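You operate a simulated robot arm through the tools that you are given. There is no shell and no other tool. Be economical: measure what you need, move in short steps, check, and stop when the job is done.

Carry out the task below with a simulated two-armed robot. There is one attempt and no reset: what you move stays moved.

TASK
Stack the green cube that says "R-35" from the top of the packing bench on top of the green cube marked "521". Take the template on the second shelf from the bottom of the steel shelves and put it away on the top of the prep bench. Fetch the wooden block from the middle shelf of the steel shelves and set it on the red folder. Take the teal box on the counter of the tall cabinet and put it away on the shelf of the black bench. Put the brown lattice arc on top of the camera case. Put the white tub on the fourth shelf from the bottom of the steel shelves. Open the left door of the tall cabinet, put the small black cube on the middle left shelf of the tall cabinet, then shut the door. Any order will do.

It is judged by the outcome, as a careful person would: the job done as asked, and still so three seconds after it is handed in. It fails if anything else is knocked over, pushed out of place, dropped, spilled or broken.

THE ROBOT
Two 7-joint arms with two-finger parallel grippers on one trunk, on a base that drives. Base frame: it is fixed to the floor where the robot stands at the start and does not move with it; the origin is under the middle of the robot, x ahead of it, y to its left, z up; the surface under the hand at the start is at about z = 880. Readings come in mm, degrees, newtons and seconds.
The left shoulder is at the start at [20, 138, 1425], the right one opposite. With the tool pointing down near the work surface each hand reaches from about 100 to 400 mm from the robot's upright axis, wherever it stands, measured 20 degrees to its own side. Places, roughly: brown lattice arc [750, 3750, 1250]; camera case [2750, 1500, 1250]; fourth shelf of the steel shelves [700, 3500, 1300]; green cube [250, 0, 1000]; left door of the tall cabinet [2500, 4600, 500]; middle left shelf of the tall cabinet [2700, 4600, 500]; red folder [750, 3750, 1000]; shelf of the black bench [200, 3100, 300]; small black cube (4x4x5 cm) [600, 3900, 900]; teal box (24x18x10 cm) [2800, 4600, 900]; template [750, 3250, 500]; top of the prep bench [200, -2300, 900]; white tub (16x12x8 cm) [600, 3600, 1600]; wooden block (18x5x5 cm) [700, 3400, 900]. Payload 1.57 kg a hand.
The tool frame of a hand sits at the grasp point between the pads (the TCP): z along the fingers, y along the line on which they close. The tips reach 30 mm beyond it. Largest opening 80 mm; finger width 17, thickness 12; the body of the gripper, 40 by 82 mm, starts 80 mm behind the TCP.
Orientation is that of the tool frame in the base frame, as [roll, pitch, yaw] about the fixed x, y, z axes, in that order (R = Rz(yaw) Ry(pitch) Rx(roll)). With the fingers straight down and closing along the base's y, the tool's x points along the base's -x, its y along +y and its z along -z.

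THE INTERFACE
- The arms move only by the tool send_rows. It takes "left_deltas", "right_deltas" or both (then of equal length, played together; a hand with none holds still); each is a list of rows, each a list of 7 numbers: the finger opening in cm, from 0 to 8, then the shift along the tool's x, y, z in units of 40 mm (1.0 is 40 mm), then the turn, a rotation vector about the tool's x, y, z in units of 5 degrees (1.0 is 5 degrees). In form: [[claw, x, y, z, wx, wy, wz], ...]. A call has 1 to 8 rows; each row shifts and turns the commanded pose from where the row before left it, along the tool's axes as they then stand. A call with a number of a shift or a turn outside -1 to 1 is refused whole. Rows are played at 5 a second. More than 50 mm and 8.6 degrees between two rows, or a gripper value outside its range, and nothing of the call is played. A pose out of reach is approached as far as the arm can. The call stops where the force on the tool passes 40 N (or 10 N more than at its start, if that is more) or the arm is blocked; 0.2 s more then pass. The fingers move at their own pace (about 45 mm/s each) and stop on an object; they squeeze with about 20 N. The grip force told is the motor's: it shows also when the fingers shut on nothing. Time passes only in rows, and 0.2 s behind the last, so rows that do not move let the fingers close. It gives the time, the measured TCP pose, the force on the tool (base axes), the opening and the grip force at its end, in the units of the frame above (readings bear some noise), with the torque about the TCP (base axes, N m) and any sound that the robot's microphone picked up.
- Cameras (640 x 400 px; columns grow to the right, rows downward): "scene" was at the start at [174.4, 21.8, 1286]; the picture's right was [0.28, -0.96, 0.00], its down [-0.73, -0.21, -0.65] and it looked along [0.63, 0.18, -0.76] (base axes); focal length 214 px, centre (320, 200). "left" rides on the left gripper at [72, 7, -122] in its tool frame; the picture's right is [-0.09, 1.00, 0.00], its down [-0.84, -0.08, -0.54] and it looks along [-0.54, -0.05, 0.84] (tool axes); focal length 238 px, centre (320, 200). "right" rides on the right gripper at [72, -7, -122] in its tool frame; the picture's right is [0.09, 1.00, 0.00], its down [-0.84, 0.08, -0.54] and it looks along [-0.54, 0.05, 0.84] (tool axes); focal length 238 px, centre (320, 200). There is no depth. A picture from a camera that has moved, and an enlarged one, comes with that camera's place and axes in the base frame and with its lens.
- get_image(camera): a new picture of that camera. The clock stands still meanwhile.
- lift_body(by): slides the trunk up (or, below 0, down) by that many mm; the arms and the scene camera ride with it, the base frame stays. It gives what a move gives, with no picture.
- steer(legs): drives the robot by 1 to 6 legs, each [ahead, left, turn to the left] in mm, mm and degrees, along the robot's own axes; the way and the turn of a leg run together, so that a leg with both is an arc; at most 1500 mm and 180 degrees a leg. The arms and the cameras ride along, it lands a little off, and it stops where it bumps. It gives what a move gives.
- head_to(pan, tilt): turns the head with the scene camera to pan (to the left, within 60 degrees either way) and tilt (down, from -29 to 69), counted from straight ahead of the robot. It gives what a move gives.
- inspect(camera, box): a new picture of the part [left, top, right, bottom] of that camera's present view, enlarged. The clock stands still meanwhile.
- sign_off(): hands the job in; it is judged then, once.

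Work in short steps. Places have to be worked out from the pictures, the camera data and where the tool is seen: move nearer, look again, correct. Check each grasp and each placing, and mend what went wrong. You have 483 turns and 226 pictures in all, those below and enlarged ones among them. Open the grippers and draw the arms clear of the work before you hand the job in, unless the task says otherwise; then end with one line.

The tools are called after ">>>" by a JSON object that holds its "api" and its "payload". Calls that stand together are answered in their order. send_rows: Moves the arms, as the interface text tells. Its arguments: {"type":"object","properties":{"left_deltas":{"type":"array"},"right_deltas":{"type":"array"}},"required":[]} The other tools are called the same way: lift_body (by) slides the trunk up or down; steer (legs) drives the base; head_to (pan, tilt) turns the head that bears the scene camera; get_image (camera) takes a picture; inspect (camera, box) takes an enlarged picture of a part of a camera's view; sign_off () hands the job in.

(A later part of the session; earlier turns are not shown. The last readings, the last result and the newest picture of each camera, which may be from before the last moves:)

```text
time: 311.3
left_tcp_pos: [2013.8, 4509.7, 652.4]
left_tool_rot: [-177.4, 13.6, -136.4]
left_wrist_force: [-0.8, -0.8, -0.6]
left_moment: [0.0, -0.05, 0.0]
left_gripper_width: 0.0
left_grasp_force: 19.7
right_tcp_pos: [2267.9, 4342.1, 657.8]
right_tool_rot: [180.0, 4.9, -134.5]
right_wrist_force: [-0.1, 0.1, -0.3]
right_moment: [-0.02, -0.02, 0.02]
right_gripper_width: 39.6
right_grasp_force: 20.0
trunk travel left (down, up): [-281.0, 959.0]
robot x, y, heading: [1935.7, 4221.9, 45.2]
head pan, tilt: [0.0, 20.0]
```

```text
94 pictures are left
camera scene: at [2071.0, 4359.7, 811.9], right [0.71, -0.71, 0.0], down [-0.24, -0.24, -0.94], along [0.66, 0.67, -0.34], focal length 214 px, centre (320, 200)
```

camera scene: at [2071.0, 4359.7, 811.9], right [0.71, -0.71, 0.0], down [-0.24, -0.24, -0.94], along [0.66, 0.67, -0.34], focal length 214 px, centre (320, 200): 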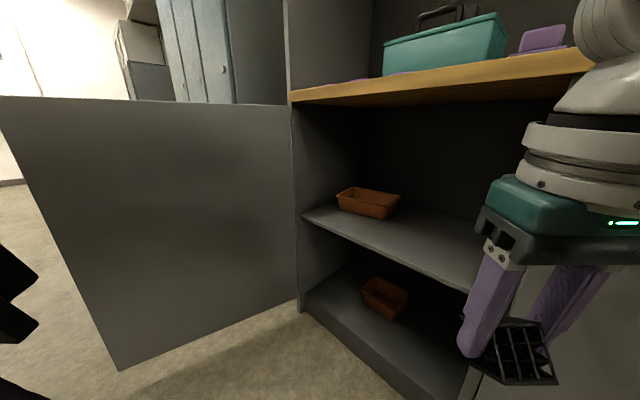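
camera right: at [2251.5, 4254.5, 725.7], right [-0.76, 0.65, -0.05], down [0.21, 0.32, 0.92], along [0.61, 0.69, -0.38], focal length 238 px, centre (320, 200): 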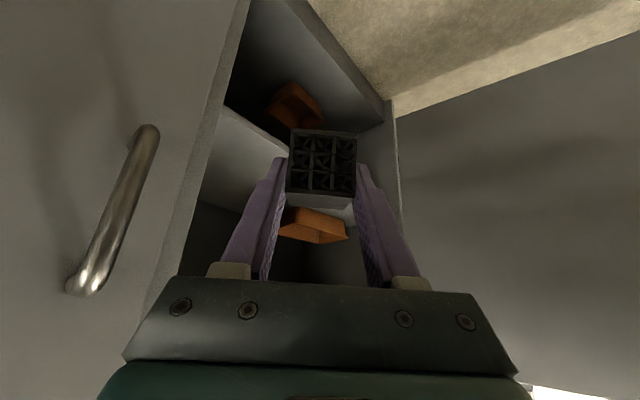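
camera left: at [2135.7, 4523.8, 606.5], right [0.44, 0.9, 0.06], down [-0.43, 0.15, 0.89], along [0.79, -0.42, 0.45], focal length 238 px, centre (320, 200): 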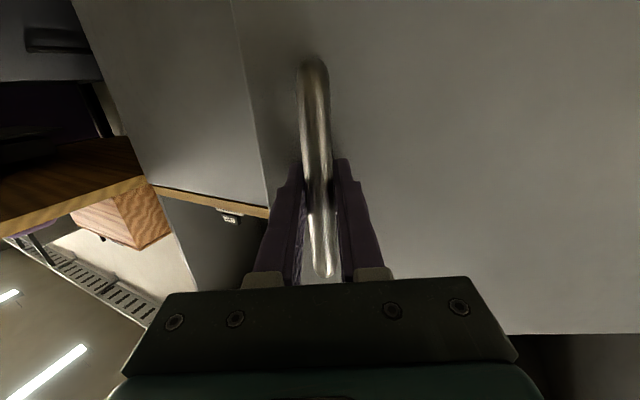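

The door is at its stop (~110°). I turn to heading ~22°, reposition, extend the right arm with 45° pitch and lower to shelf height.

>>> {"api": "steer", "payload": {"legs": [[0, 0, -23.2], [-155, 245, 0]]}}

>>> {"api": "send_rows", "payload": {"right_deltas": [[3, -0.89, 0, 0.1, 0, -1, 0], [3, -0.87, 0, 0.2, 0, -1, 0], [3, -0.85, 0, 0.27, 0, -1, 0], [3, -0.82, 0, 0.35, 0, -1, 0], [3, -0.79, 0, 0.42, 0, -1, 0], [3, -0.75, 0, 0.49, 0, -1, 0], [3, -0.71, 0, 0.55, 0, -1, 0], [3, -0.66, 0, 0.6, 0, -1, 0]]}}

>>> {"api": "lift_body", "payload": {"by": -85}}

>>> {"api": "get_image", "payload": {"camera": "scene"}}

```text
time: 314.5
left_tcp_pos: [1886.6, 4624.6, 653.8]
left_tool_rot: [-177.4, 13.6, -159.7]
left_wrist_force: [-0.6, -0.3, 0.5]
left_moment: [-0.01, 0.01, -0.01]
left_gripper_width: 0.0
left_grasp_force: 20.2
right_tcp_pos: [2054.8, 4368.9, 658.6]
right_tool_rot: [-180.0, 5.0, -157.9]
right_wrist_force: [-0.2, 0.5, -0.3]
right_moment: [0.01, -0.03, -0.03]
right_gripper_width: 39.6
right_grasp_force: 20.2
trunk travel left (down, up): [-281.0, 959.0]
robot x, y, heading: [1701.2, 4392.0, 21.9]
head pan, tilt: [0.0, 20.0]
```

```text
time: 316.3
left_tcp_pos: [1888.6, 4624.4, 654.0]
left_tool_rot: [-177.4, 13.8, -159.7]
left_wrist_force: [0.3, 0.2, -0.2]
left_moment: [-0.01, 0.01, 0.02]
left_gripper_width: 0.1
left_grasp_force: 19.9
right_tcp_pos: [2321.5, 4479.9, 645.9]
right_tool_rot: [180.0, 45.1, -157.8]
right_wrist_force: [-0.3, 0.9, -1.2]
right_moment: [0.02, 0.02, -0.02]
right_gripper_width: 39.5
right_grasp_force: 20.1
trunk travel left (down, up): [-281.0, 959.0]
robot x, y, heading: [1702.2, 4388.7, 21.8]
head pan, tilt: [0.0, 20.0]
```

```text
time: 317.5
left_tcp_pos: [1887.7, 4624.1, 569.8]
left_tool_rot: [-177.3, 13.6, -159.7]
left_wrist_force: [-1.0, -0.4, 0.4]
left_moment: [-0.02, 0.01, 0.03]
left_gripper_width: 0.0
left_grasp_force: 20.5
right_tcp_pos: [2320.8, 4479.1, 559.1]
right_tool_rot: [-180.0, 44.9, -157.7]
right_wrist_force: [0.7, -0.1, 0.3]
right_moment: [0.0, 0.04, 0.01]
right_gripper_width: 39.3
right_grasp_force: 19.7
trunk travel left (down, up): [-196.0, 1044.0]
robot x, y, heading: [1704.2, 4391.8, 21.8]
head pan, tilt: [0.0, 20.0]
```

```text
93 pictures are left
camera scene: at [1881.0, 4463.7, 726.9], right [0.37, -0.93, 0.0], down [-0.32, -0.13, -0.94], along [0.87, 0.35, -0.34], focal length 214 px, centre (320, 200)
```

scene: 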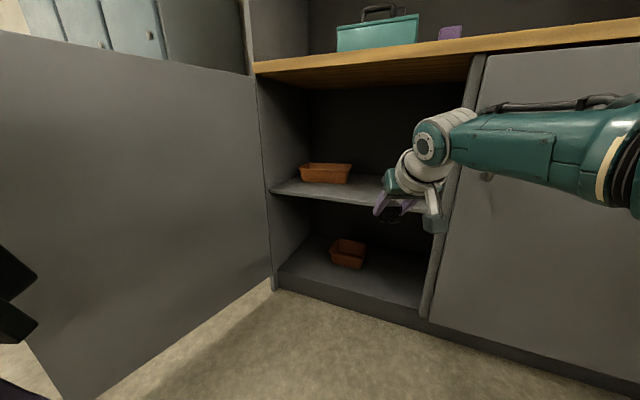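

I raise 15 mm and drive 200 mm in, then check.

>>> {"api": "lift_body", "payload": {"by": 15}}

>>> {"api": "steer", "payload": {"legs": [[200, 3, 0]]}}

>>> {"api": "get_image", "payload": {"camera": "scene"}}

>>> {"api": "get_image", "payload": {"camera": "right"}}

```text
time: 318.1
left_tcp_pos: [1886.3, 4623.9, 583.0]
left_tool_rot: [-177.4, 13.6, -159.7]
left_wrist_force: [0.4, 0.0, -0.2]
left_moment: [-0.01, 0.0, 0.0]
left_gripper_width: 0.2
left_grasp_force: 19.9
right_tcp_pos: [2320.3, 4478.0, 575.1]
right_tool_rot: [-180.0, 44.9, -157.8]
right_wrist_force: [0.4, 0.3, 0.5]
right_moment: [0.03, 0.0, 0.0]
right_gripper_width: 39.5
right_grasp_force: 20.2
trunk travel left (down, up): [-211.0, 1029.0]
robot x, y, heading: [1702.9, 4391.0, 21.9]
head pan, tilt: [0.0, 20.0]
```

```text
time: 319.7
left_tcp_pos: [2071.5, 4700.6, 583.7]
left_tool_rot: [-177.4, 13.7, -159.6]
left_wrist_force: [0.1, -0.4, 0.7]
left_moment: [0.03, 0.0, 0.01]
left_gripper_width: 0.1
left_grasp_force: 19.7
right_tcp_pos: [2503.7, 4555.7, 574.1]
right_tool_rot: [-179.9, 44.9, -157.7]
right_wrist_force: [-0.3, 0.4, -0.1]
right_moment: [0.01, -0.02, 0.01]
right_gripper_width: 39.5
right_grasp_force: 20.2
trunk travel left (down, up): [-211.0, 1029.0]
robot x, y, heading: [1885.4, 4468.5, 21.7]
head pan, tilt: [0.0, 20.0]
```

```text
92 pictures are left
camera scene: at [2065.0, 4540.8, 741.8], right [0.37, -0.93, 0.0], down [-0.32, -0.13, -0.94], along [0.87, 0.35, -0.34], focal length 214 px, centre (320, 200)
```

scene: 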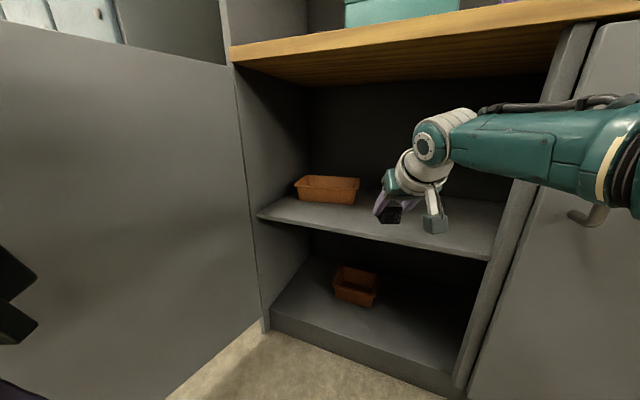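

```text
91 pictures are left
camera right: at [2379.9, 4497.7, 611.0], right [-0.44, 0.9, -0.07], down [0.17, 0.15, 0.97], along [0.88, 0.41, -0.21], focal length 238 px, centre (320, 200)
```

right: 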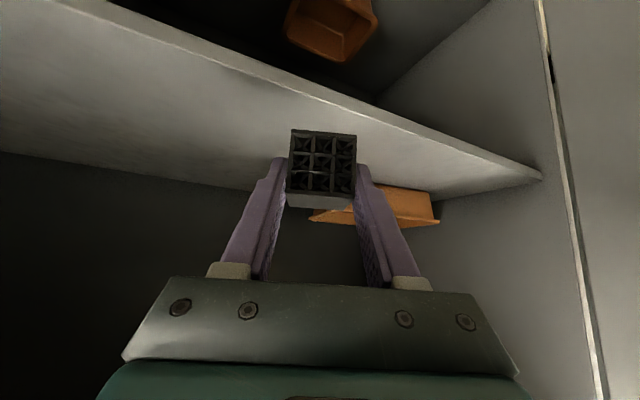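

Clear. I go in 105 mm further.

>>> {"api": "steer", "payload": {"legs": [[108, 0, 0]]}}

>>> {"api": "lift_body", "payload": {"by": -30}}

>>> {"api": "inspect", "payload": {"camera": "scene", "box": [240, 140, 480, 290]}}

```text
time: 320.9
left_tcp_pos: [2169.9, 4740.3, 582.3]
left_tool_rot: [-177.4, 13.5, -159.8]
left_wrist_force: [0.5, 0.0, -0.1]
left_moment: [0.03, 0.0, -0.03]
left_gripper_width: 0.1
left_grasp_force: 20.2
right_tcp_pos: [2603.3, 4594.8, 574.4]
right_tool_rot: [-180.0, 44.9, -157.7]
right_wrist_force: [0.8, 0.2, 0.2]
right_moment: [0.01, 0.03, -0.02]
right_gripper_width: 39.8
right_grasp_force: 20.5
trunk travel left (down, up): [-211.0, 1029.0]
robot x, y, heading: [1984.8, 4508.6, 21.8]
head pan, tilt: [0.0, 20.0]
```

```text
time: 321.7
left_tcp_pos: [2171.4, 4741.4, 553.8]
left_tool_rot: [-177.4, 13.5, -159.7]
left_wrist_force: [-0.2, -0.2, -0.2]
left_moment: [0.02, 0.02, -0.01]
left_gripper_width: 0.0
left_grasp_force: 20.0
right_tcp_pos: [2603.6, 4597.0, 544.1]
right_tool_rot: [-180.0, 44.9, -157.8]
right_wrist_force: [0.4, 0.0, -0.3]
right_moment: [0.04, 0.04, 0.01]
right_gripper_width: 39.4
right_grasp_force: 19.8
trunk travel left (down, up): [-181.0, 1059.0]
robot x, y, heading: [1985.0, 4509.9, 21.8]
head pan, tilt: [0.0, 20.0]
```

```text
2.67 times, centred on (360, 215) of scene
camera zoom: at [2165.6, 4580.7, 711.9], right [0.37, -0.93, 0.0], down [-0.32, -0.13, -0.94], along [0.87, 0.35, -0.34], focal length 572 px, centre (213, 160)
```

zoom: 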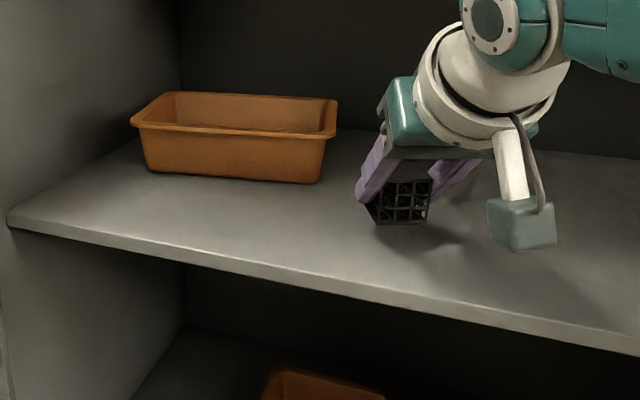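

I lower step by step to contact.

>>> {"api": "lift_body", "payload": {"by": -10}}

>>> {"api": "lift_body", "payload": {"by": -4}}

>>> {"api": "lift_body", "payload": {"by": -3}}

>>> {"api": "inspect", "payload": {"camera": "scene", "box": [340, 160, 480, 260]}}

```text
time: 322.3
left_tcp_pos: [2170.4, 4740.8, 543.5]
left_tool_rot: [-177.4, 13.6, -159.8]
left_wrist_force: [0.6, 0.4, 0.6]
left_moment: [0.03, 0.03, 0.02]
left_gripper_width: 0.1
left_grasp_force: 19.7
right_tcp_pos: [2605.5, 4594.9, 533.7]
right_tool_rot: [-179.9, 44.9, -157.7]
right_wrist_force: [-0.3, 0.4, -0.3]
right_moment: [-0.01, -0.01, -0.02]
right_gripper_width: 39.5
right_grasp_force: 20.5
trunk travel left (down, up): [-171.0, 1069.0]
robot x, y, heading: [1982.6, 4504.5, 21.9]
head pan, tilt: [0.0, 20.0]
```

```text
time: 322.8
left_tcp_pos: [2172.6, 4740.3, 539.4]
left_tool_rot: [-177.4, 13.6, -159.7]
left_wrist_force: [-0.1, -0.2, -1.1]
left_moment: [0.02, 0.0, -0.01]
left_gripper_width: 0.3
left_grasp_force: 19.8
right_tcp_pos: [2604.7, 4594.8, 529.7]
right_tool_rot: [-179.9, 44.8, -157.9]
right_wrist_force: [-0.1, 0.6, -0.3]
right_moment: [-0.04, 0.03, 0.03]
right_gripper_width: 39.7
right_grasp_force: 20.3
trunk travel left (down, up): [-167.0, 1073.0]
robot x, y, heading: [1987.9, 4505.1, 21.8]
head pan, tilt: [0.0, 20.0]
```

```text
time: 323.3
left_tcp_pos: [2171.4, 4740.4, 536.4]
left_tool_rot: [-177.4, 13.6, -159.8]
left_wrist_force: [0.0, 0.3, -0.4]
left_moment: [-0.02, -0.04, 0.0]
left_gripper_width: 0.0
left_grasp_force: 20.3
right_tcp_pos: [2604.5, 4595.3, 527.2]
right_tool_rot: [-179.8, 44.9, -157.8]
right_wrist_force: [0.3, -0.3, -1.2]
right_moment: [0.0, 0.01, -0.01]
right_gripper_width: 39.6
right_grasp_force: 20.1
trunk travel left (down, up): [-164.0, 1076.0]
robot x, y, heading: [1984.6, 4507.8, 21.7]
head pan, tilt: [0.0, 20.0]
```

```text
4.00 times, centred on (410, 210) of scene
camera zoom: at [2165.3, 4580.6, 694.9], right [0.37, -0.93, 0.0], down [-0.32, -0.13, -0.94], along [0.87, 0.35, -0.34], focal length 858 px, centre (-40, 160)
```

zoom: 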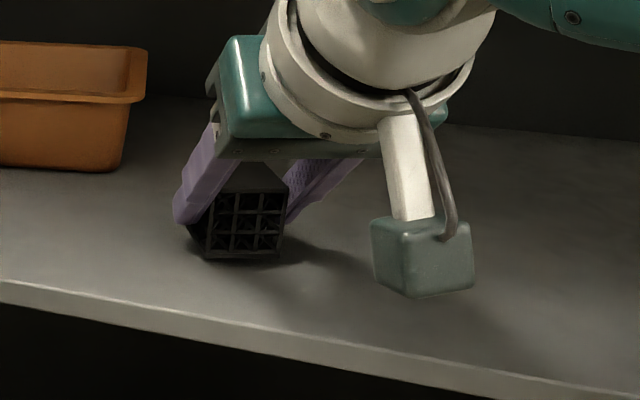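

>>> {"api": "lift_body", "payload": {"by": -4}}

>>> {"api": "lift_body", "payload": {"by": -3}}

>>> {"api": "lift_body", "payload": {"by": -3}}

```text
time: 323.8
left_tcp_pos: [2171.4, 4741.3, 531.7]
left_tool_rot: [-177.4, 13.6, -159.7]
left_wrist_force: [-0.7, 0.3, 0.2]
left_moment: [0.01, -0.03, -0.05]
left_gripper_width: 0.0
left_grasp_force: 20.0
right_tcp_pos: [2605.2, 4595.5, 523.2]
right_tool_rot: [-179.8, 45.0, -157.9]
right_wrist_force: [0.9, 0.0, 0.9]
right_moment: [0.02, 0.0, -0.06]
right_gripper_width: 39.8
right_grasp_force: 20.2
trunk travel left (down, up): [-160.0, 1080.0]
robot x, y, heading: [1985.2, 4509.4, 21.9]
head pan, tilt: [0.0, 20.0]
```

```text
time: 324.4
left_tcp_pos: [2171.0, 4740.4, 528.2]
left_tool_rot: [-177.4, 13.6, -159.8]
left_wrist_force: [-1.0, 0.4, 0.0]
left_moment: [-0.02, 0.01, 0.02]
left_gripper_width: 0.0
left_grasp_force: 19.8
right_tcp_pos: [2605.4, 4595.3, 519.7]
right_tool_rot: [-179.9, 44.9, -157.9]
right_wrist_force: [-0.5, -0.2, 0.4]
right_moment: [-0.01, -0.02, -0.02]
right_gripper_width: 39.4
right_grasp_force: 19.4
trunk travel left (down, up): [-157.0, 1083.0]
robot x, y, heading: [1985.9, 4506.0, 21.8]
head pan, tilt: [0.0, 20.0]
```

```text
time: 324.9
left_tcp_pos: [2171.8, 4739.6, 526.1]
left_tool_rot: [-177.4, 13.7, -159.6]
left_wrist_force: [-0.3, 0.6, 0.2]
left_moment: [0.03, -0.02, -0.01]
left_gripper_width: 0.1
left_grasp_force: 20.3
right_tcp_pos: [2605.1, 4596.6, 520.5]
right_tool_rot: [180.0, 45.0, -157.7]
right_wrist_force: [-4.4, -1.0, 11.5]
right_moment: [-0.08, 0.15, -0.05]
right_gripper_width: 39.7
right_grasp_force: 20.0
trunk travel left (down, up): [-154.0, 1086.0]
robot x, y, heading: [1988.1, 4508.2, 21.9]
head pan, tilt: [0.0, 20.0]
```

Contact (11.5 N). I open and withdraw backward along the tool.

>>> {"api": "send_rows", "payload": {"right_deltas": [[4.2, 0, 0, 0, 0, 0, 0], [5.5, 0, 0, 0, 0, 0, 0], [6, 0, 0, 0, 0, 0, 0], [6, 0, 0, -0.6, 0, 0, 0], [6, 0, 0, -1, 0, 0, 0], [6, 0, 0, -0.6, 0, 0, 0]]}}

>>> {"api": "inspect", "payload": {"camera": "scene", "box": [300, 120, 500, 260]}}

```text
time: 326.3
left_tcp_pos: [2171.8, 4741.3, 526.0]
left_tool_rot: [-177.3, 13.7, -159.6]
left_wrist_force: [0.1, -0.1, 0.0]
left_moment: [0.01, 0.01, -0.03]
left_gripper_width: 0.5
left_grasp_force: 20.0
right_tcp_pos: [2546.2, 4572.5, 580.2]
right_tool_rot: [-179.9, 44.7, -157.7]
right_wrist_force: [0.5, -0.8, -0.3]
right_moment: [-0.01, 0.02, 0.0]
right_gripper_width: 60.0
right_grasp_force: 0.0
trunk travel left (down, up): [-154.0, 1086.0]
robot x, y, heading: [1986.6, 4508.5, 22.0]
head pan, tilt: [0.0, 20.0]
```

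```text
2.86 times, centred on (400, 190) of scene
camera zoom: at [2165.3, 4580.6, 684.9], right [0.37, -0.93, 0.0], down [-0.32, -0.13, -0.94], along [0.87, 0.35, -0.34], focal length 613 px, centre (91, 229)
```

zoom: 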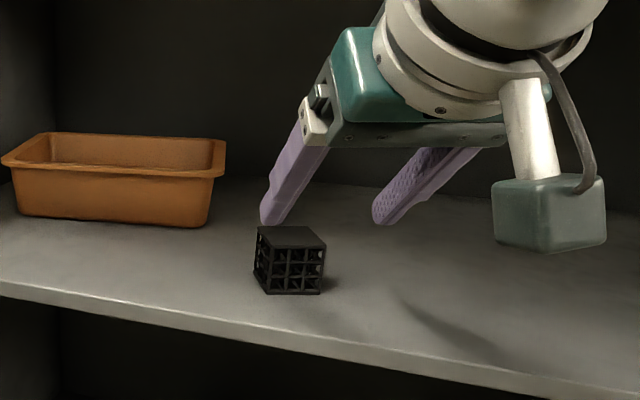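

The cube stands on the shelf. I back out, then reset the arms: right retracted, left pointing forward, for closing the door from outside.

>>> {"api": "steer", "payload": {"legs": [[-420, 0, 0], [0, 0, -21.8], [-200, 0, 0]]}}

>>> {"api": "send_rows", "payload": {"right_deltas": [[6, 0.66, 0, -0.6, 0, 1, 0], [6, 0.71, 0, -0.55, 0, 1, 0], [6, 0.75, 0, -0.49, 0, 1, 0], [6, 0.79, 0, -0.42, 0, 1, 0], [6, 0.82, 0, -0.35, 0, 1, 0], [6, 0.85, 0, -0.27, 0, 1, 0], [6, 0.6, 0, -0.2, 0, 1, 0], [6, 0.4, 0, -0.1, 0, 1, 0]], "left_deltas": [[0, -0.3, 0, 0.1, 0, -1, 0], [0, -0.3, 0, 0.12, 0, -1, 0], [0, -0.3, 0, 0.15, 0, -1, 0], [0, -0.3, 0, 0.18, 0, -1, 0], [0, -0.3, 0, 0.22, 0, -1, 0], [0, -0.28, 0, 0.25, 0, -1, 0], [0, -0.25, 0, 0.28, 0, -1, 0], [0, -0.22, 0, 0.3, 0, -1, 0]]}}

>>> {"api": "send_rows", "payload": {"left_deltas": [[0, -0.2, 0, 0.32, 0, -1, 0], [0, -0.15, 0, 0.34, 0, -1, 0], [0, -0.12, 0, 0.36, 0, -1, 0], [0, -0.1, 0, 0.36, 0, -1, 0], [0, -0.07, 0, 0.36, 0, -1, 0], [0, -0.05, 0, 0.36, 0, -1, 0]]}}

>>> {"api": "head_to", "payload": {"pan": 40, "tilt": 15}}

>>> {"api": "get_image", "payload": {"camera": "scene"}}

```text
time: 331.2
left_tcp_pos: [1657.4, 4501.3, 526.0]
left_tool_rot: [-177.4, 13.6, 178.2]
left_wrist_force: [0.2, 0.0, 0.2]
left_moment: [-0.01, -0.01, -0.02]
left_gripper_width: 0.1
left_grasp_force: 19.5
right_tcp_pos: [1943.0, 4203.4, 581.6]
right_tool_rot: [-179.8, 44.9, -179.8]
right_wrist_force: [0.3, -0.2, 0.2]
right_moment: [-0.01, -0.04, 0.0]
right_gripper_width: 59.8
right_grasp_force: 0.0
trunk travel left (down, up): [-154.0, 1086.0]
robot x, y, heading: [1399.0, 4354.5, -0.3]
head pan, tilt: [0.0, 20.0]
```

```text
time: 333.0
left_tcp_pos: [1769.5, 4495.7, 520.3]
left_tool_rot: [-175.8, 53.7, -179.0]
left_wrist_force: [-0.2, 0.4, 0.5]
left_moment: [0.01, 0.03, -0.02]
left_gripper_width: 0.0
left_grasp_force: 20.0
right_tcp_pos: [1685.7, 4201.1, 575.7]
right_tool_rot: [-179.8, 4.8, -179.9]
right_wrist_force: [0.3, 0.1, 0.2]
right_moment: [-0.01, 0.02, 0.03]
right_gripper_width: 60.2
right_grasp_force: 0.0
trunk travel left (down, up): [-154.0, 1086.0]
robot x, y, heading: [1395.6, 4354.8, -0.2]
head pan, tilt: [0.0, 20.0]
```

```text
time: 334.4
left_tcp_pos: [1857.9, 4490.8, 508.6]
left_tool_rot: [-158.2, 83.1, -160.8]
left_wrist_force: [0.4, -0.4, 0.3]
left_moment: [-0.01, -0.02, 0.02]
left_gripper_width: 0.0
left_grasp_force: 20.0
right_tcp_pos: [1687.2, 4201.0, 576.2]
right_tool_rot: [-179.8, 4.9, -179.9]
right_wrist_force: [0.1, 0.4, -0.2]
right_moment: [0.02, 0.0, -0.02]
right_gripper_width: 60.0
right_grasp_force: 0.0
trunk travel left (down, up): [-154.0, 1086.0]
robot x, y, heading: [1398.9, 4354.3, -0.4]
head pan, tilt: [0.0, 20.0]
```

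```text
time: 335.5
left_tcp_pos: [1858.1, 4492.3, 509.8]
left_tool_rot: [-158.5, 83.2, -160.9]
left_wrist_force: [-0.8, -0.1, 0.8]
left_moment: [-0.01, 0.02, 0.01]
left_gripper_width: 0.3
left_grasp_force: 19.5
right_tcp_pos: [1686.7, 4201.9, 573.9]
right_tool_rot: [180.0, 4.9, -179.9]
right_wrist_force: [0.0, 0.1, 0.8]
right_moment: [-0.01, 0.02, -0.01]
right_gripper_width: 60.0
right_grasp_force: 0.0
trunk travel left (down, up): [-154.0, 1086.0]
robot x, y, heading: [1397.4, 4353.7, -0.1]
head pan, tilt: [40.0, 15.0]
```

```text
87 pictures are left
camera scene: at [1569.6, 4414.4, 693.1], right [0.64, -0.77, 0.0], down [-0.2, -0.17, -0.97], along [0.74, 0.62, -0.26], focal length 214 px, centre (320, 200)
```

scene: 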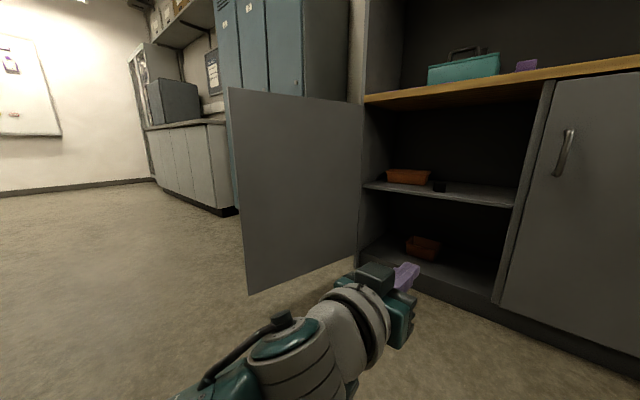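

The area on the door's outer side is free. I strafe left past the door, then advance beside its outer face.

>>> {"api": "steer", "payload": {"legs": [[0, 740, 0], [172, 0, 0]]}}

>>> {"api": "get_image", "payload": {"camera": "scene"}}

```text
time: 340.6
left_tcp_pos: [2033.2, 5224.6, 509.2]
left_tool_rot: [-158.6, 82.9, -161.3]
left_wrist_force: [0.1, 0.0, -0.3]
left_moment: [0.02, 0.02, -0.03]
left_gripper_width: 0.0
left_grasp_force: 20.4
right_tcp_pos: [1859.7, 4935.7, 573.9]
right_tool_rot: [-179.9, 4.8, 179.8]
right_wrist_force: [0.1, -0.2, 0.1]
right_moment: [-0.01, -0.01, 0.02]
right_gripper_width: 59.9
right_grasp_force: 0.1
trunk travel left (down, up): [-154.0, 1086.0]
robot x, y, heading: [1577.7, 5091.6, -0.4]
head pan, tilt: [40.0, 15.0]
```

```text
86 pictures are left
camera scene: at [1744.4, 5148.7, 692.9], right [0.64, -0.77, 0.0], down [-0.2, -0.16, -0.97], along [0.75, 0.61, -0.26], focal length 214 px, centre (320, 200)
```

scene: 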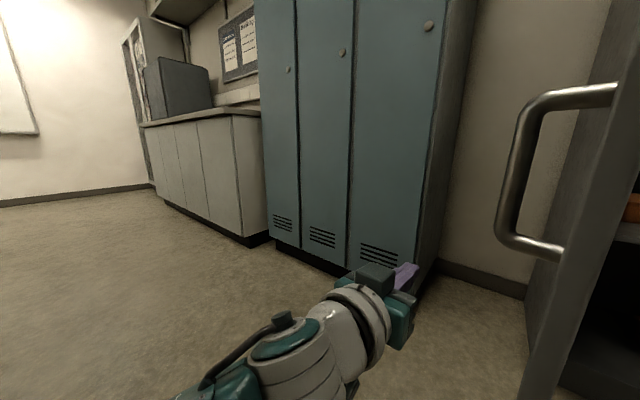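

I sweep right (−y) to push the door closing.

>>> {"api": "steer", "payload": {"legs": [[0, -220, 0]]}}

>>> {"api": "steer", "payload": {"legs": [[0, -220, 0]]}}

>>> {"api": "get_image", "payload": {"camera": "scene"}}

```text
time: 342.2
left_tcp_pos: [2032.0, 5006.2, 510.1]
left_tool_rot: [-158.9, 83.2, -161.6]
left_wrist_force: [0.2, -1.0, 0.4]
left_moment: [-0.01, -0.01, -0.01]
left_gripper_width: 0.1
left_grasp_force: 20.4
right_tcp_pos: [1858.5, 4718.6, 575.3]
right_tool_rot: [-180.0, 4.8, 179.9]
right_wrist_force: [-0.6, 0.4, -1.0]
right_moment: [-0.05, 0.02, 0.05]
right_gripper_width: 60.0
right_grasp_force: 0.0
trunk travel left (down, up): [-154.0, 1086.0]
robot x, y, heading: [1573.0, 4868.6, -0.6]
head pan, tilt: [40.0, 15.0]
```

```text
time: 343.9
left_tcp_pos: [2030.6, 4789.9, 509.5]
left_tool_rot: [-158.9, 83.1, -161.5]
left_wrist_force: [0.2, -0.3, -0.3]
left_moment: [-0.01, 0.0, 0.02]
left_gripper_width: 0.0
left_grasp_force: 19.7
right_tcp_pos: [1857.6, 4500.8, 574.7]
right_tool_rot: [180.0, 4.9, 179.8]
right_wrist_force: [-0.8, -0.3, 0.0]
right_moment: [0.0, -0.03, 0.01]
right_gripper_width: 60.1
right_grasp_force: 0.0
trunk travel left (down, up): [-154.0, 1086.0]
robot x, y, heading: [1571.5, 4651.2, -0.3]
head pan, tilt: [40.0, 15.0]
```

```text
85 pictures are left
camera scene: at [1741.5, 4712.8, 693.1], right [0.64, -0.77, 0.0], down [-0.2, -0.16, -0.97], along [0.74, 0.62, -0.26], focal length 214 px, centre (320, 200)
```

scene: 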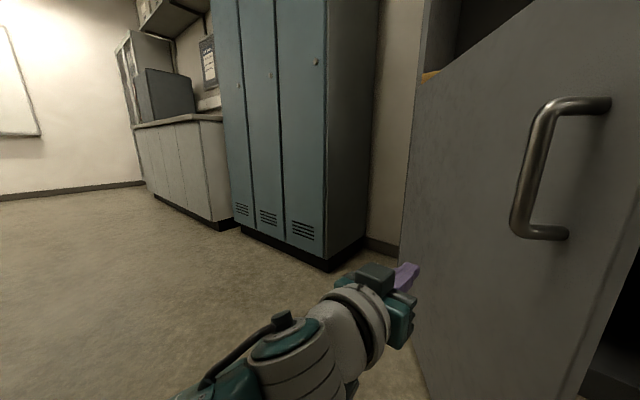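

Door at about 65°. I now push diagonally forward along the closing arc.

>>> {"api": "steer", "payload": {"legs": [[111, -150, 0]]}}

>>> {"api": "steer", "payload": {"legs": [[99, -84, 0]]}}

>>> {"api": "head_to", "payload": {"pan": 0, "tilt": 15}}

>>> {"api": "get_image", "payload": {"camera": "scene"}}

```text
time: 345.4
left_tcp_pos: [2138.7, 4641.8, 510.5]
left_tool_rot: [-159.3, 83.1, -161.9]
left_wrist_force: [0.3, -0.5, 0.0]
left_moment: [0.01, -0.02, 0.03]
left_gripper_width: 0.0
left_grasp_force: 19.8
right_tcp_pos: [1964.9, 4351.2, 574.9]
right_tool_rot: [-179.9, 4.8, 179.9]
right_wrist_force: [-0.1, -0.2, 0.4]
right_moment: [-0.04, 0.01, 0.0]
right_gripper_width: 60.2
right_grasp_force: 0.1
trunk travel left (down, up): [-154.0, 1086.0]
robot x, y, heading: [1680.3, 4505.3, -0.4]
head pan, tilt: [40.0, 15.0]
```

```text
time: 346.7
left_tcp_pos: [2235.0, 4554.6, 509.0]
left_tool_rot: [-159.4, 83.2, -162.1]
left_wrist_force: [-0.9, 0.5, -0.6]
left_moment: [0.0, -0.01, -0.02]
left_gripper_width: 0.2
left_grasp_force: 20.0
right_tcp_pos: [2062.4, 4265.5, 575.6]
right_tool_rot: [-180.0, 4.9, 180.0]
right_wrist_force: [0.0, 0.5, 0.1]
right_moment: [0.0, -0.03, 0.0]
right_gripper_width: 60.0
right_grasp_force: 0.0
trunk travel left (down, up): [-154.0, 1086.0]
robot x, y, heading: [1775.4, 4418.6, -0.6]
head pan, tilt: [40.0, 15.0]
```

```text
time: 347.8
left_tcp_pos: [2235.8, 4553.5, 508.8]
left_tool_rot: [-159.1, 83.2, -161.7]
left_wrist_force: [0.1, -0.1, 0.7]
left_moment: [0.01, 0.0, -0.03]
left_gripper_width: 0.0
left_grasp_force: 20.1
right_tcp_pos: [2063.5, 4265.1, 574.7]
right_tool_rot: [180.0, 4.8, 180.0]
right_wrist_force: [0.5, -0.4, 0.2]
right_moment: [-0.03, 0.02, 0.02]
right_gripper_width: 60.0
right_grasp_force: 0.0
trunk travel left (down, up): [-154.0, 1086.0]
robot x, y, heading: [1774.4, 4420.3, -0.6]
head pan, tilt: [0.0, 15.0]
```

```text
84 pictures are left
camera scene: at [1969.1, 4417.2, 693.1], right [-0.01, -1.0, 0.0], down [-0.26, 0.0, -0.97], along [0.97, -0.01, -0.26], focal length 214 px, centre (320, 200)
```

scene: 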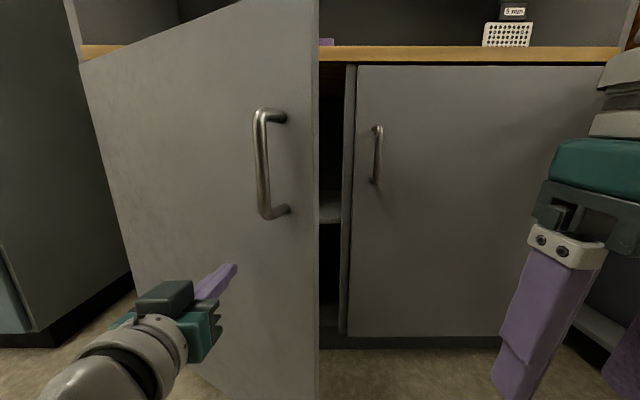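

Nearly closed; I continue.

>>> {"api": "steer", "payload": {"legs": [[114, -50, 0], [95, -15, 0]]}}

>>> {"api": "steer", "payload": {"legs": [[20, 0, 0]]}}

>>> {"api": "get_image", "payload": {"camera": "scene"}}

```text
time: 349.8
left_tcp_pos: [2443.6, 4488.5, 508.5]
left_tool_rot: [-159.1, 82.9, -161.9]
left_wrist_force: [0.6, -0.4, -0.3]
left_moment: [0.02, -0.01, 0.01]
left_gripper_width: 0.2
left_grasp_force: 20.2
right_tcp_pos: [2270.7, 4197.5, 574.3]
right_tool_rot: [-180.0, 4.8, 179.8]
right_wrist_force: [-0.1, -0.3, -0.2]
right_moment: [0.03, -0.04, -0.01]
right_gripper_width: 60.1
right_grasp_force: 0.0
trunk travel left (down, up): [-154.0, 1086.0]
robot x, y, heading: [1982.7, 4349.7, -0.5]
head pan, tilt: [0.0, 15.0]
```

```text
time: 350.6
left_tcp_pos: [2461.3, 4489.0, 508.0]
left_tool_rot: [-159.6, 82.9, -162.1]
left_wrist_force: [-0.7, -0.3, 0.2]
left_moment: [0.0, 0.0, 0.01]
left_gripper_width: 0.0
left_grasp_force: 19.6
right_tcp_pos: [2287.7, 4198.3, 574.4]
right_tool_rot: [-180.0, 4.7, -180.0]
right_wrist_force: [-0.1, 0.5, -0.3]
right_moment: [-0.02, -0.01, -0.03]
right_gripper_width: 59.7
right_grasp_force: 0.0
trunk travel left (down, up): [-154.0, 1086.0]
robot x, y, heading: [2000.5, 4350.9, -0.5]
head pan, tilt: [0.0, 15.0]
```

```text
83 pictures are left
camera scene: at [2194.1, 4350.4, 692.6], right [-0.01, -1.0, 0.0], down [-0.26, 0.0, -0.97], along [0.97, -0.01, -0.26], focal length 214 px, centre (320, 200)
```

scene: 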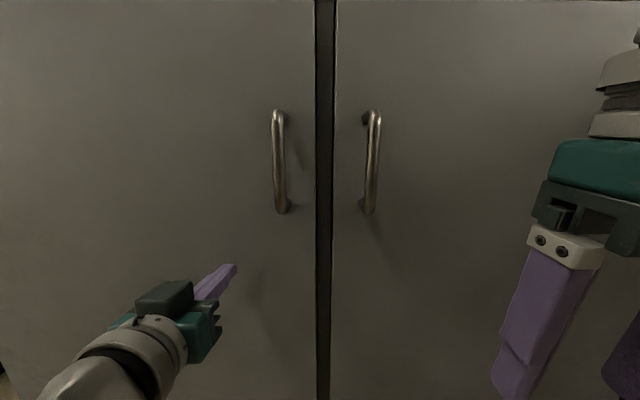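

Almost shut; push the last ~12 mm until it stops.

>>> {"api": "steer", "payload": {"legs": [[9, 0, 0]]}}

>>> {"api": "steer", "payload": {"legs": [[6, 0, 0]]}}

>>> {"api": "get_image", "payload": {"camera": "scene"}}

```text
time: 351.3
left_tcp_pos: [2472.9, 4486.9, 509.2]
left_tool_rot: [-159.3, 83.0, -161.9]
left_wrist_force: [0.6, 0.0, -0.8]
left_moment: [-0.03, 0.01, 0.02]
left_gripper_width: 0.0
left_grasp_force: 20.1
right_tcp_pos: [2298.7, 4197.9, 573.9]
right_tool_rot: [-180.0, 4.8, -180.0]
right_wrist_force: [0.0, -0.5, 0.3]
right_moment: [0.02, 0.01, 0.0]
right_gripper_width: 59.9
right_grasp_force: 0.0
trunk travel left (down, up): [-154.0, 1086.0]
robot x, y, heading: [2013.1, 4351.1, -0.4]
head pan, tilt: [0.0, 15.0]
```

```text
time: 352.1
left_tcp_pos: [2473.3, 4488.2, 507.6]
left_tool_rot: [-159.6, 83.1, -162.3]
left_wrist_force: [-11.5, -0.9, 5.6]
left_moment: [0.05, -0.21, 0.11]
left_gripper_width: 0.1
left_grasp_force: 20.0
right_tcp_pos: [2302.2, 4197.6, 573.6]
right_tool_rot: [180.0, 4.7, 180.0]
right_wrist_force: [1.0, -0.1, -1.0]
right_moment: [0.01, -0.01, 0.01]
right_gripper_width: 59.6
right_grasp_force: 0.1
trunk travel left (down, up): [-154.0, 1086.0]
robot x, y, heading: [2018.9, 4351.0, -0.3]
head pan, tilt: [0.0, 15.0]
```

```text
82 pictures are left
camera scene: at [2208.1, 4350.4, 692.6], right [-0.01, -1.0, 0.0], down [-0.26, 0.0, -0.97], along [0.97, -0.01, -0.26], focal length 214 px, centre (320, 200)
```

scene: 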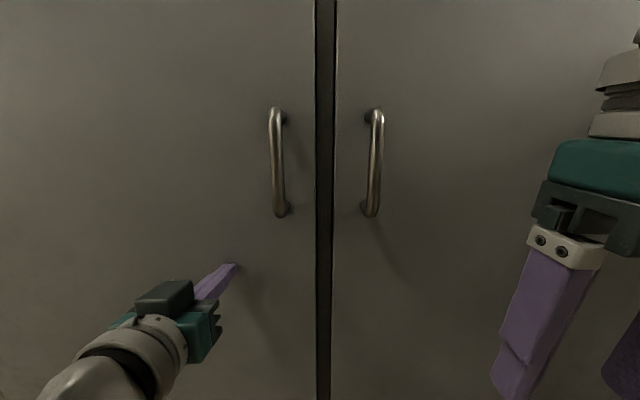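

The door is shut. Now the teal box: I back off and raise the trunk to view it.

>>> {"api": "steer", "payload": {"legs": [[-330, 0, 0]]}}

>>> {"api": "lift_body", "payload": {"by": 400}}

>>> {"api": "lift_body", "payload": {"by": 220}}

>>> {"api": "get_image", "payload": {"camera": "scene"}}

```text
time: 354.2
left_tcp_pos: [2150.7, 4491.6, 509.7]
left_tool_rot: [-158.9, 83.1, -161.5]
left_wrist_force: [0.5, -0.3, -0.8]
left_moment: [0.0, -0.02, 0.0]
left_gripper_width: 0.0
left_grasp_force: 20.4
right_tcp_pos: [1976.6, 4201.8, 575.1]
right_tool_rot: [-179.9, 4.8, -179.9]
right_wrist_force: [-0.8, -0.2, 0.0]
right_moment: [0.0, 0.0, 0.0]
right_gripper_width: 60.1
right_grasp_force: 0.1
trunk travel left (down, up): [-154.0, 1086.0]
robot x, y, heading: [1690.4, 4353.2, -0.3]
head pan, tilt: [0.0, 15.0]
```

```text
time: 358.1
left_tcp_pos: [2148.6, 4490.6, 909.5]
left_tool_rot: [-159.0, 83.1, -161.7]
left_wrist_force: [-0.2, 0.3, -0.6]
left_moment: [0.0, -0.03, 0.0]
left_gripper_width: 0.0
left_grasp_force: 20.0
right_tcp_pos: [1977.3, 4200.2, 974.4]
right_tool_rot: [-180.0, 4.8, -179.9]
right_wrist_force: [0.8, 0.2, 0.0]
right_moment: [-0.01, 0.0, 0.01]
right_gripper_width: 60.0
right_grasp_force: 0.1
trunk travel left (down, up): [-554.0, 686.0]
robot x, y, heading: [1691.7, 4354.6, -0.5]
head pan, tilt: [0.0, 15.0]
```

```text
time: 360.4
left_tcp_pos: [2148.2, 4490.4, 1129.5]
left_tool_rot: [-159.0, 83.1, -161.8]
left_wrist_force: [-0.7, 0.0, -0.6]
left_moment: [0.01, 0.0, 0.0]
left_gripper_width: 0.2
left_grasp_force: 20.4
right_tcp_pos: [1976.6, 4200.7, 1195.7]
right_tool_rot: [-180.0, 4.8, -179.8]
right_wrist_force: [0.3, -0.1, -0.4]
right_moment: [0.0, -0.02, 0.0]
right_gripper_width: 59.9
right_grasp_force: 0.0
trunk travel left (down, up): [-774.0, 466.0]
robot x, y, heading: [1688.6, 4353.7, -0.1]
head pan, tilt: [0.0, 15.0]
```

```text
81 pictures are left
camera scene: at [1882.1, 4353.0, 1313.0], right [-0.01, -1.0, 0.0], down [-0.26, 0.0, -0.97], along [0.97, -0.01, -0.26], focal length 214 px, centre (320, 200)
```

scene: 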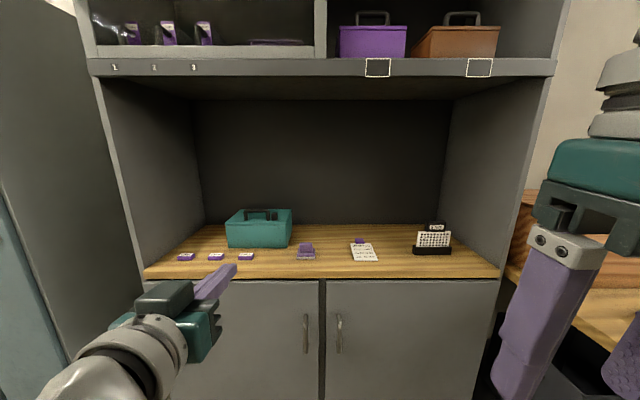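

>>> {"api": "inspect", "payload": {"camera": "scene", "box": [210, 190, 310, 260]}}

```text
5.71 times, centred on (260, 225) of scene
camera zoom: at [1882.1, 4353.0, 1313.0], right [-0.01, -1.0, 0.0], down [-0.26, 0.0, -0.97], along [0.97, -0.01, -0.26], focal length 1226 px, centre (663, 57)
```

zoom: 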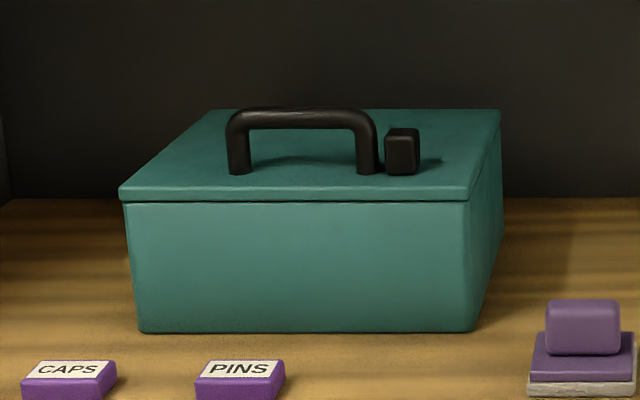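

Box: counter z≈905, box x 2660–2850, y 4472–4710, handle bar near (2698, 4598, 1048) running along y. I roll the left hand 90° so one finger can go under the bar.

>>> {"api": "send_rows", "payload": {"left_deltas": [[6, 0, 0, 0, 0, 1, 0], [6, 0, 0, 0, 0, 1, 0], [6, 0, 0, 0, 0, 1, 0], [6, 0, 0, 0, 0, 0.6, 0], [6, 0, 0, 0, 0, 0, -1], [6, 0, 0, 0, 0, 0, -1], [6, 0, 0, 0, 0, 0, -1], [6, 0, 0, 0, 0, 0, -1]]}}

>>> {"api": "send_rows", "payload": {"left_deltas": [[6, 0, 0, 0, 0, 0, -1], [6, 0, 0, 0, 0, 0, -1], [6, 0, 0, 0, 0, 0, -1], [6, 0, 0, 0, 0, 0, -1], [6, 0, 0, 0, 0, 0, -1], [6, 0, 0, 0, 0, 0, -1], [6, 0, 0, 0, 0, 0, -1], [6, 0, 0, 0, 0, 0, -1]]}}

>>> {"api": "send_rows", "payload": {"left_deltas": [[6, 0, 0, 0, 0, 0, -1], [6, 0, 0, 0, 0, 0, -1], [6, 0, 0, 0, 0, 0, -1], [6, 0, 0, 0, 0, 0, -1], [6, 0, 0, 0, 0, 0, -1], [6, 0, 0, 0, 0, 0, -1]]}}

>>> {"api": "get_image", "payload": {"camera": "left"}}

```text
time: 362.2
left_tcp_pos: [2149.7, 4491.3, 1129.4]
left_tool_rot: [-139.6, 57.1, -138.1]
left_wrist_force: [-0.3, -0.8, 0.3]
left_moment: [0.01, -0.01, 0.02]
left_gripper_width: 60.4
left_grasp_force: 0.1
right_tcp_pos: [1977.1, 4200.1, 1195.3]
right_tool_rot: [180.0, 4.8, -179.9]
right_wrist_force: [-0.4, -0.5, 0.5]
right_moment: [-0.02, -0.04, -0.05]
right_gripper_width: 59.9
right_grasp_force: 0.1
trunk travel left (down, up): [-774.0, 466.0]
robot x, y, heading: [1691.4, 4353.5, -0.4]
head pan, tilt: [0.0, 15.0]
```

```text
time: 364.0
left_tcp_pos: [2147.9, 4501.7, 1125.9]
left_tool_rot: [-118.0, 27.4, -106.4]
left_wrist_force: [0.7, -0.5, 0.4]
left_moment: [0.0, 0.01, 0.07]
left_gripper_width: 59.9
left_grasp_force: 0.1
right_tcp_pos: [1976.4, 4201.0, 1196.2]
right_tool_rot: [-179.9, 4.8, -179.9]
right_wrist_force: [0.4, -1.1, 0.2]
right_moment: [-0.04, -0.01, 0.04]
right_gripper_width: 59.8
right_grasp_force: 0.0
trunk travel left (down, up): [-774.0, 466.0]
robot x, y, heading: [1684.9, 4352.1, -0.3]
head pan, tilt: [0.0, 15.0]
```

```text
time: 365.6
left_tcp_pos: [2150.1, 4527.4, 1126.3]
left_tool_rot: [-114.4, 4.8, -92.1]
left_wrist_force: [1.1, -0.2, -0.2]
left_moment: [0.01, -0.02, 0.02]
left_gripper_width: 59.9
left_grasp_force: 0.1
right_tcp_pos: [1976.5, 4200.2, 1195.3]
right_tool_rot: [-180.0, 4.8, -180.0]
right_wrist_force: [0.2, 0.9, -0.8]
right_moment: [-0.01, 0.01, 0.01]
right_gripper_width: 60.1
right_grasp_force: 0.0
trunk travel left (down, up): [-774.0, 466.0]
robot x, y, heading: [1690.2, 4355.8, -0.2]
head pan, tilt: [0.0, 15.0]
stopped in row 6 (left hand): the arm was blocked; the commanded pose is now the measured one
```

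```text
79 pictures are left
camera left: at [2033.9, 4456.1, 1164.5], right [-0.41, 0.18, -0.9], down [-0.43, 0.83, 0.36], along [0.81, 0.53, -0.26], focal length 238 px, centre (320, 200)
```

left: 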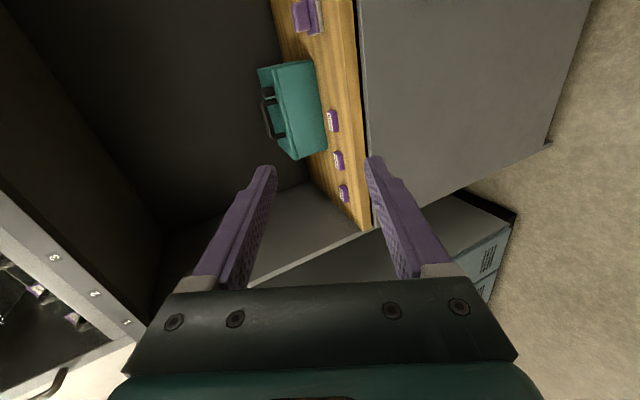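

The roll is good (closing axis near vertical). I approach the box, keeping the head clear of the upper cabinet.

>>> {"api": "lift_body", "payload": {"by": -20}}

>>> {"api": "steer", "payload": {"legs": [[380, 71, 0]]}}

>>> {"api": "get_image", "payload": {"camera": "scene"}}

>>> {"api": "get_image", "payload": {"camera": "left"}}

```text
time: 366.3
left_tcp_pos: [2151.0, 4527.9, 1105.4]
left_tool_rot: [-114.6, 4.7, -92.0]
left_wrist_force: [0.0, -0.5, -0.8]
left_moment: [-0.02, -0.01, 0.0]
left_gripper_width: 60.3
left_grasp_force: 0.1
right_tcp_pos: [1976.5, 4200.3, 1174.6]
right_tool_rot: [180.0, 4.8, -179.9]
right_wrist_force: [0.1, 0.6, -0.5]
right_moment: [-0.01, 0.03, -0.02]
right_gripper_width: 59.8
right_grasp_force: 0.1
trunk travel left (down, up): [-754.0, 486.0]
robot x, y, heading: [1691.2, 4354.2, -0.3]
head pan, tilt: [0.0, 15.0]
```

```text
time: 368.7
left_tcp_pos: [2532.3, 4597.4, 1105.6]
left_tool_rot: [-114.5, 4.7, -91.8]
left_wrist_force: [0.0, -0.2, -0.4]
left_moment: [-0.01, 0.0, -0.03]
left_gripper_width: 60.0
left_grasp_force: 0.1
right_tcp_pos: [2359.5, 4271.0, 1174.8]
right_tool_rot: [-179.9, 4.8, -179.8]
right_wrist_force: [0.7, 0.3, 0.3]
right_moment: [0.0, 0.01, 0.0]
right_gripper_width: 59.9
right_grasp_force: 0.0
trunk travel left (down, up): [-754.0, 486.0]
robot x, y, heading: [2070.8, 4421.5, -0.3]
head pan, tilt: [0.0, 15.0]
```

```text
78 pictures are left
camera scene: at [2264.9, 4422.2, 1293.1], right [0.0, -1.0, 0.0], down [-0.26, 0.0, -0.97], along [0.97, 0.0, -0.26], focal length 214 px, centre (320, 200)
```

scene: 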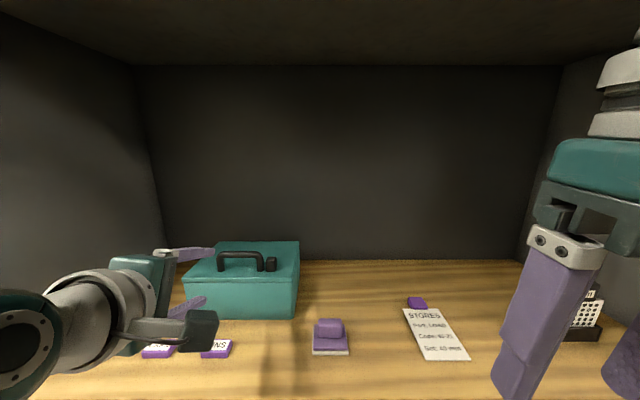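

```text
77 pictures are left
camera left: at [2416.1, 4525.5, 1144.1], right [-0.41, 0.18, -0.9], down [-0.43, 0.82, 0.36], along [0.8, 0.54, -0.26], focal length 238 px, centre (320, 200)
```

left: 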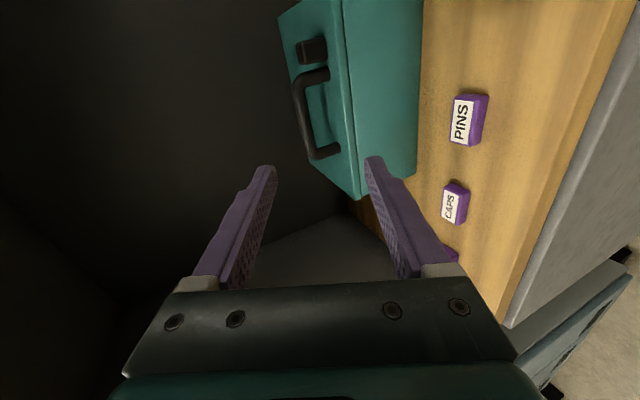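

Zooming both views on the handle to triangulate.

>>> {"api": "inspect", "payload": {"camera": "scene", "box": [170, 225, 310, 325]}}

>>> {"api": "inspect", "payload": {"camera": "left", "box": [270, 10, 410, 200]}}

```text
4.00 times, centred on (240, 275) of scene
camera zoom: at [2264.9, 4422.2, 1293.1], right [0.0, -1.0, 0.0], down [-0.26, 0.0, -0.97], along [0.97, 0.0, -0.26], focal length 858 px, centre (640, -100)
```

zoom: 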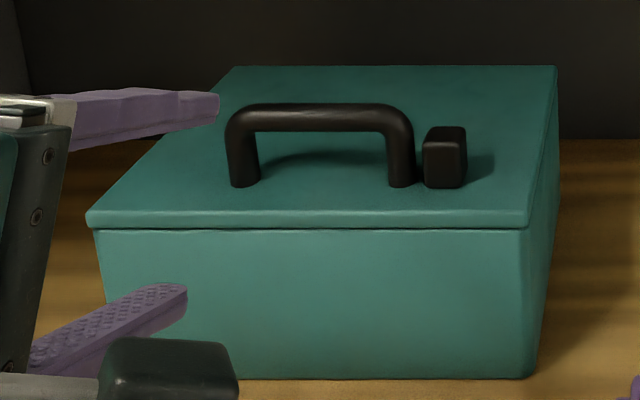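

```text
2.11 times, centred on (340, 105) of left
camera zoom: at [2416.1, 4525.5, 1144.1], right [-0.41, 0.18, -0.9], down [-0.43, 0.82, 0.36], along [0.8, 0.54, -0.26], focal length 502 px, centre (278, 400)
```

zoom: 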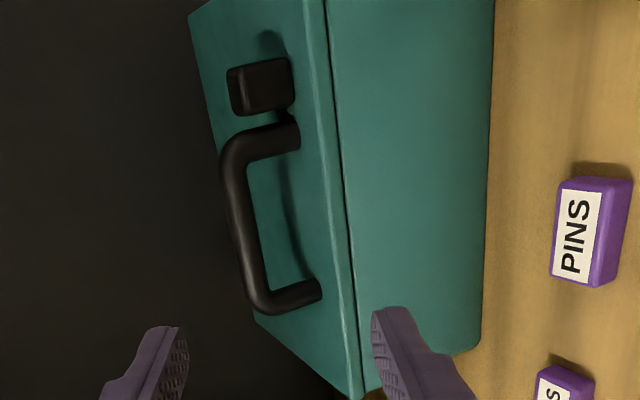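

Bar at about (2692, 4598, 1053), ~44 mm above the lid, Ø15. I move to the pre-grasp on the approach line with opening 34 mm.

>>> {"api": "lift_body", "payload": {"by": -10}}

>>> {"api": "steer", "payload": {"legs": [[62, 0, 0]]}}

>>> {"api": "send_rows", "payload": {"left_deltas": [[3.4, 0, 0, 0, 0, 0, 0], [3.4, 0, 0, 0.5, 0, 0, 0], [3.4, 0, 0, 0.5, 0, 0, 0]]}}

>>> {"api": "get_image", "payload": {"camera": "left"}}

>>> {"api": "inspect", "payload": {"camera": "scene", "box": [120, 200, 320, 340]}}

```text
time: 369.3
left_tcp_pos: [2533.2, 4598.9, 1097.1]
left_tool_rot: [-114.5, 5.1, -92.0]
left_wrist_force: [-0.6, -1.1, 0.5]
left_moment: [-0.02, 0.03, -0.03]
left_gripper_width: 60.1
left_grasp_force: 0.1
right_tcp_pos: [2359.2, 4270.6, 1165.6]
right_tool_rot: [-179.9, 4.8, -179.8]
right_wrist_force: [-0.6, 0.4, 0.0]
right_moment: [0.04, -0.02, 0.03]
right_gripper_width: 60.0
right_grasp_force: 0.1
trunk travel left (down, up): [-744.0, 496.0]
robot x, y, heading: [2071.8, 4424.4, -0.3]
head pan, tilt: [0.0, 15.0]
```

```text
time: 370.3
left_tcp_pos: [2594.3, 4597.2, 1095.0]
left_tool_rot: [-114.5, 5.0, -92.0]
left_wrist_force: [-0.2, 0.3, -0.3]
left_moment: [0.02, 0.01, 0.03]
left_gripper_width: 60.1
left_grasp_force: 0.1
right_tcp_pos: [2423.0, 4269.7, 1165.2]
right_tool_rot: [-179.9, 4.8, -179.9]
right_wrist_force: [0.1, -1.2, -1.2]
right_moment: [-0.03, 0.01, 0.01]
right_gripper_width: 59.8
right_grasp_force: 0.0
trunk travel left (down, up): [-744.0, 496.0]
robot x, y, heading: [2134.9, 4419.8, -0.5]
head pan, tilt: [0.0, 15.0]
```

```text
time: 371.1
left_tcp_pos: [2633.4, 4598.3, 1078.6]
left_tool_rot: [-114.5, 4.9, -91.9]
left_wrist_force: [-1.4, 0.0, 0.6]
left_moment: [0.01, 0.0, 0.03]
left_gripper_width: 33.9
left_grasp_force: 0.1
right_tcp_pos: [2421.2, 4269.5, 1164.9]
right_tool_rot: [-179.8, 4.8, -179.9]
right_wrist_force: [0.4, -0.4, 0.0]
right_moment: [0.0, -0.03, -0.01]
right_gripper_width: 60.1
right_grasp_force: 0.0
trunk travel left (down, up): [-744.0, 496.0]
robot x, y, heading: [2134.7, 4424.7, -0.4]
head pan, tilt: [0.0, 15.0]
```

```text
74 pictures are left
camera left: at [2515.5, 4525.8, 1117.9], right [-0.41, 0.18, -0.9], down [-0.43, 0.82, 0.36], along [0.8, 0.54, -0.26], focal length 238 px, centre (320, 200)
```

left: 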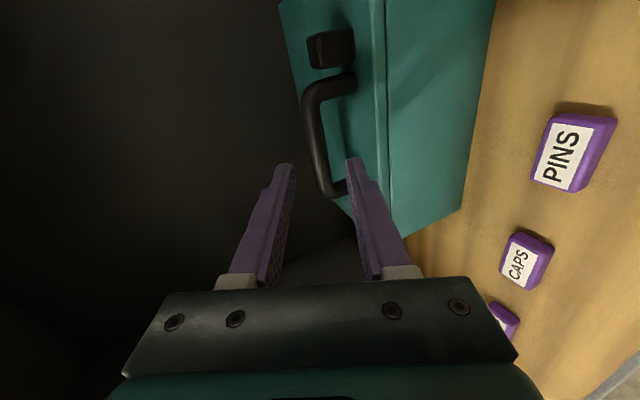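

```text
2.86 times, centred on (220, 270) of scene
camera zoom: at [2327.0, 4421.7, 1283.1], right [0.0, -1.0, 0.0], down [-0.26, 0.0, -0.97], along [0.97, 0.0, -0.26], focal length 613 px, centre (606, 0)
```

zoom: 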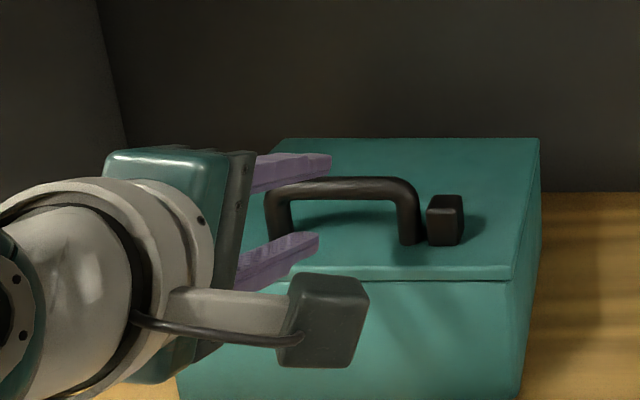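

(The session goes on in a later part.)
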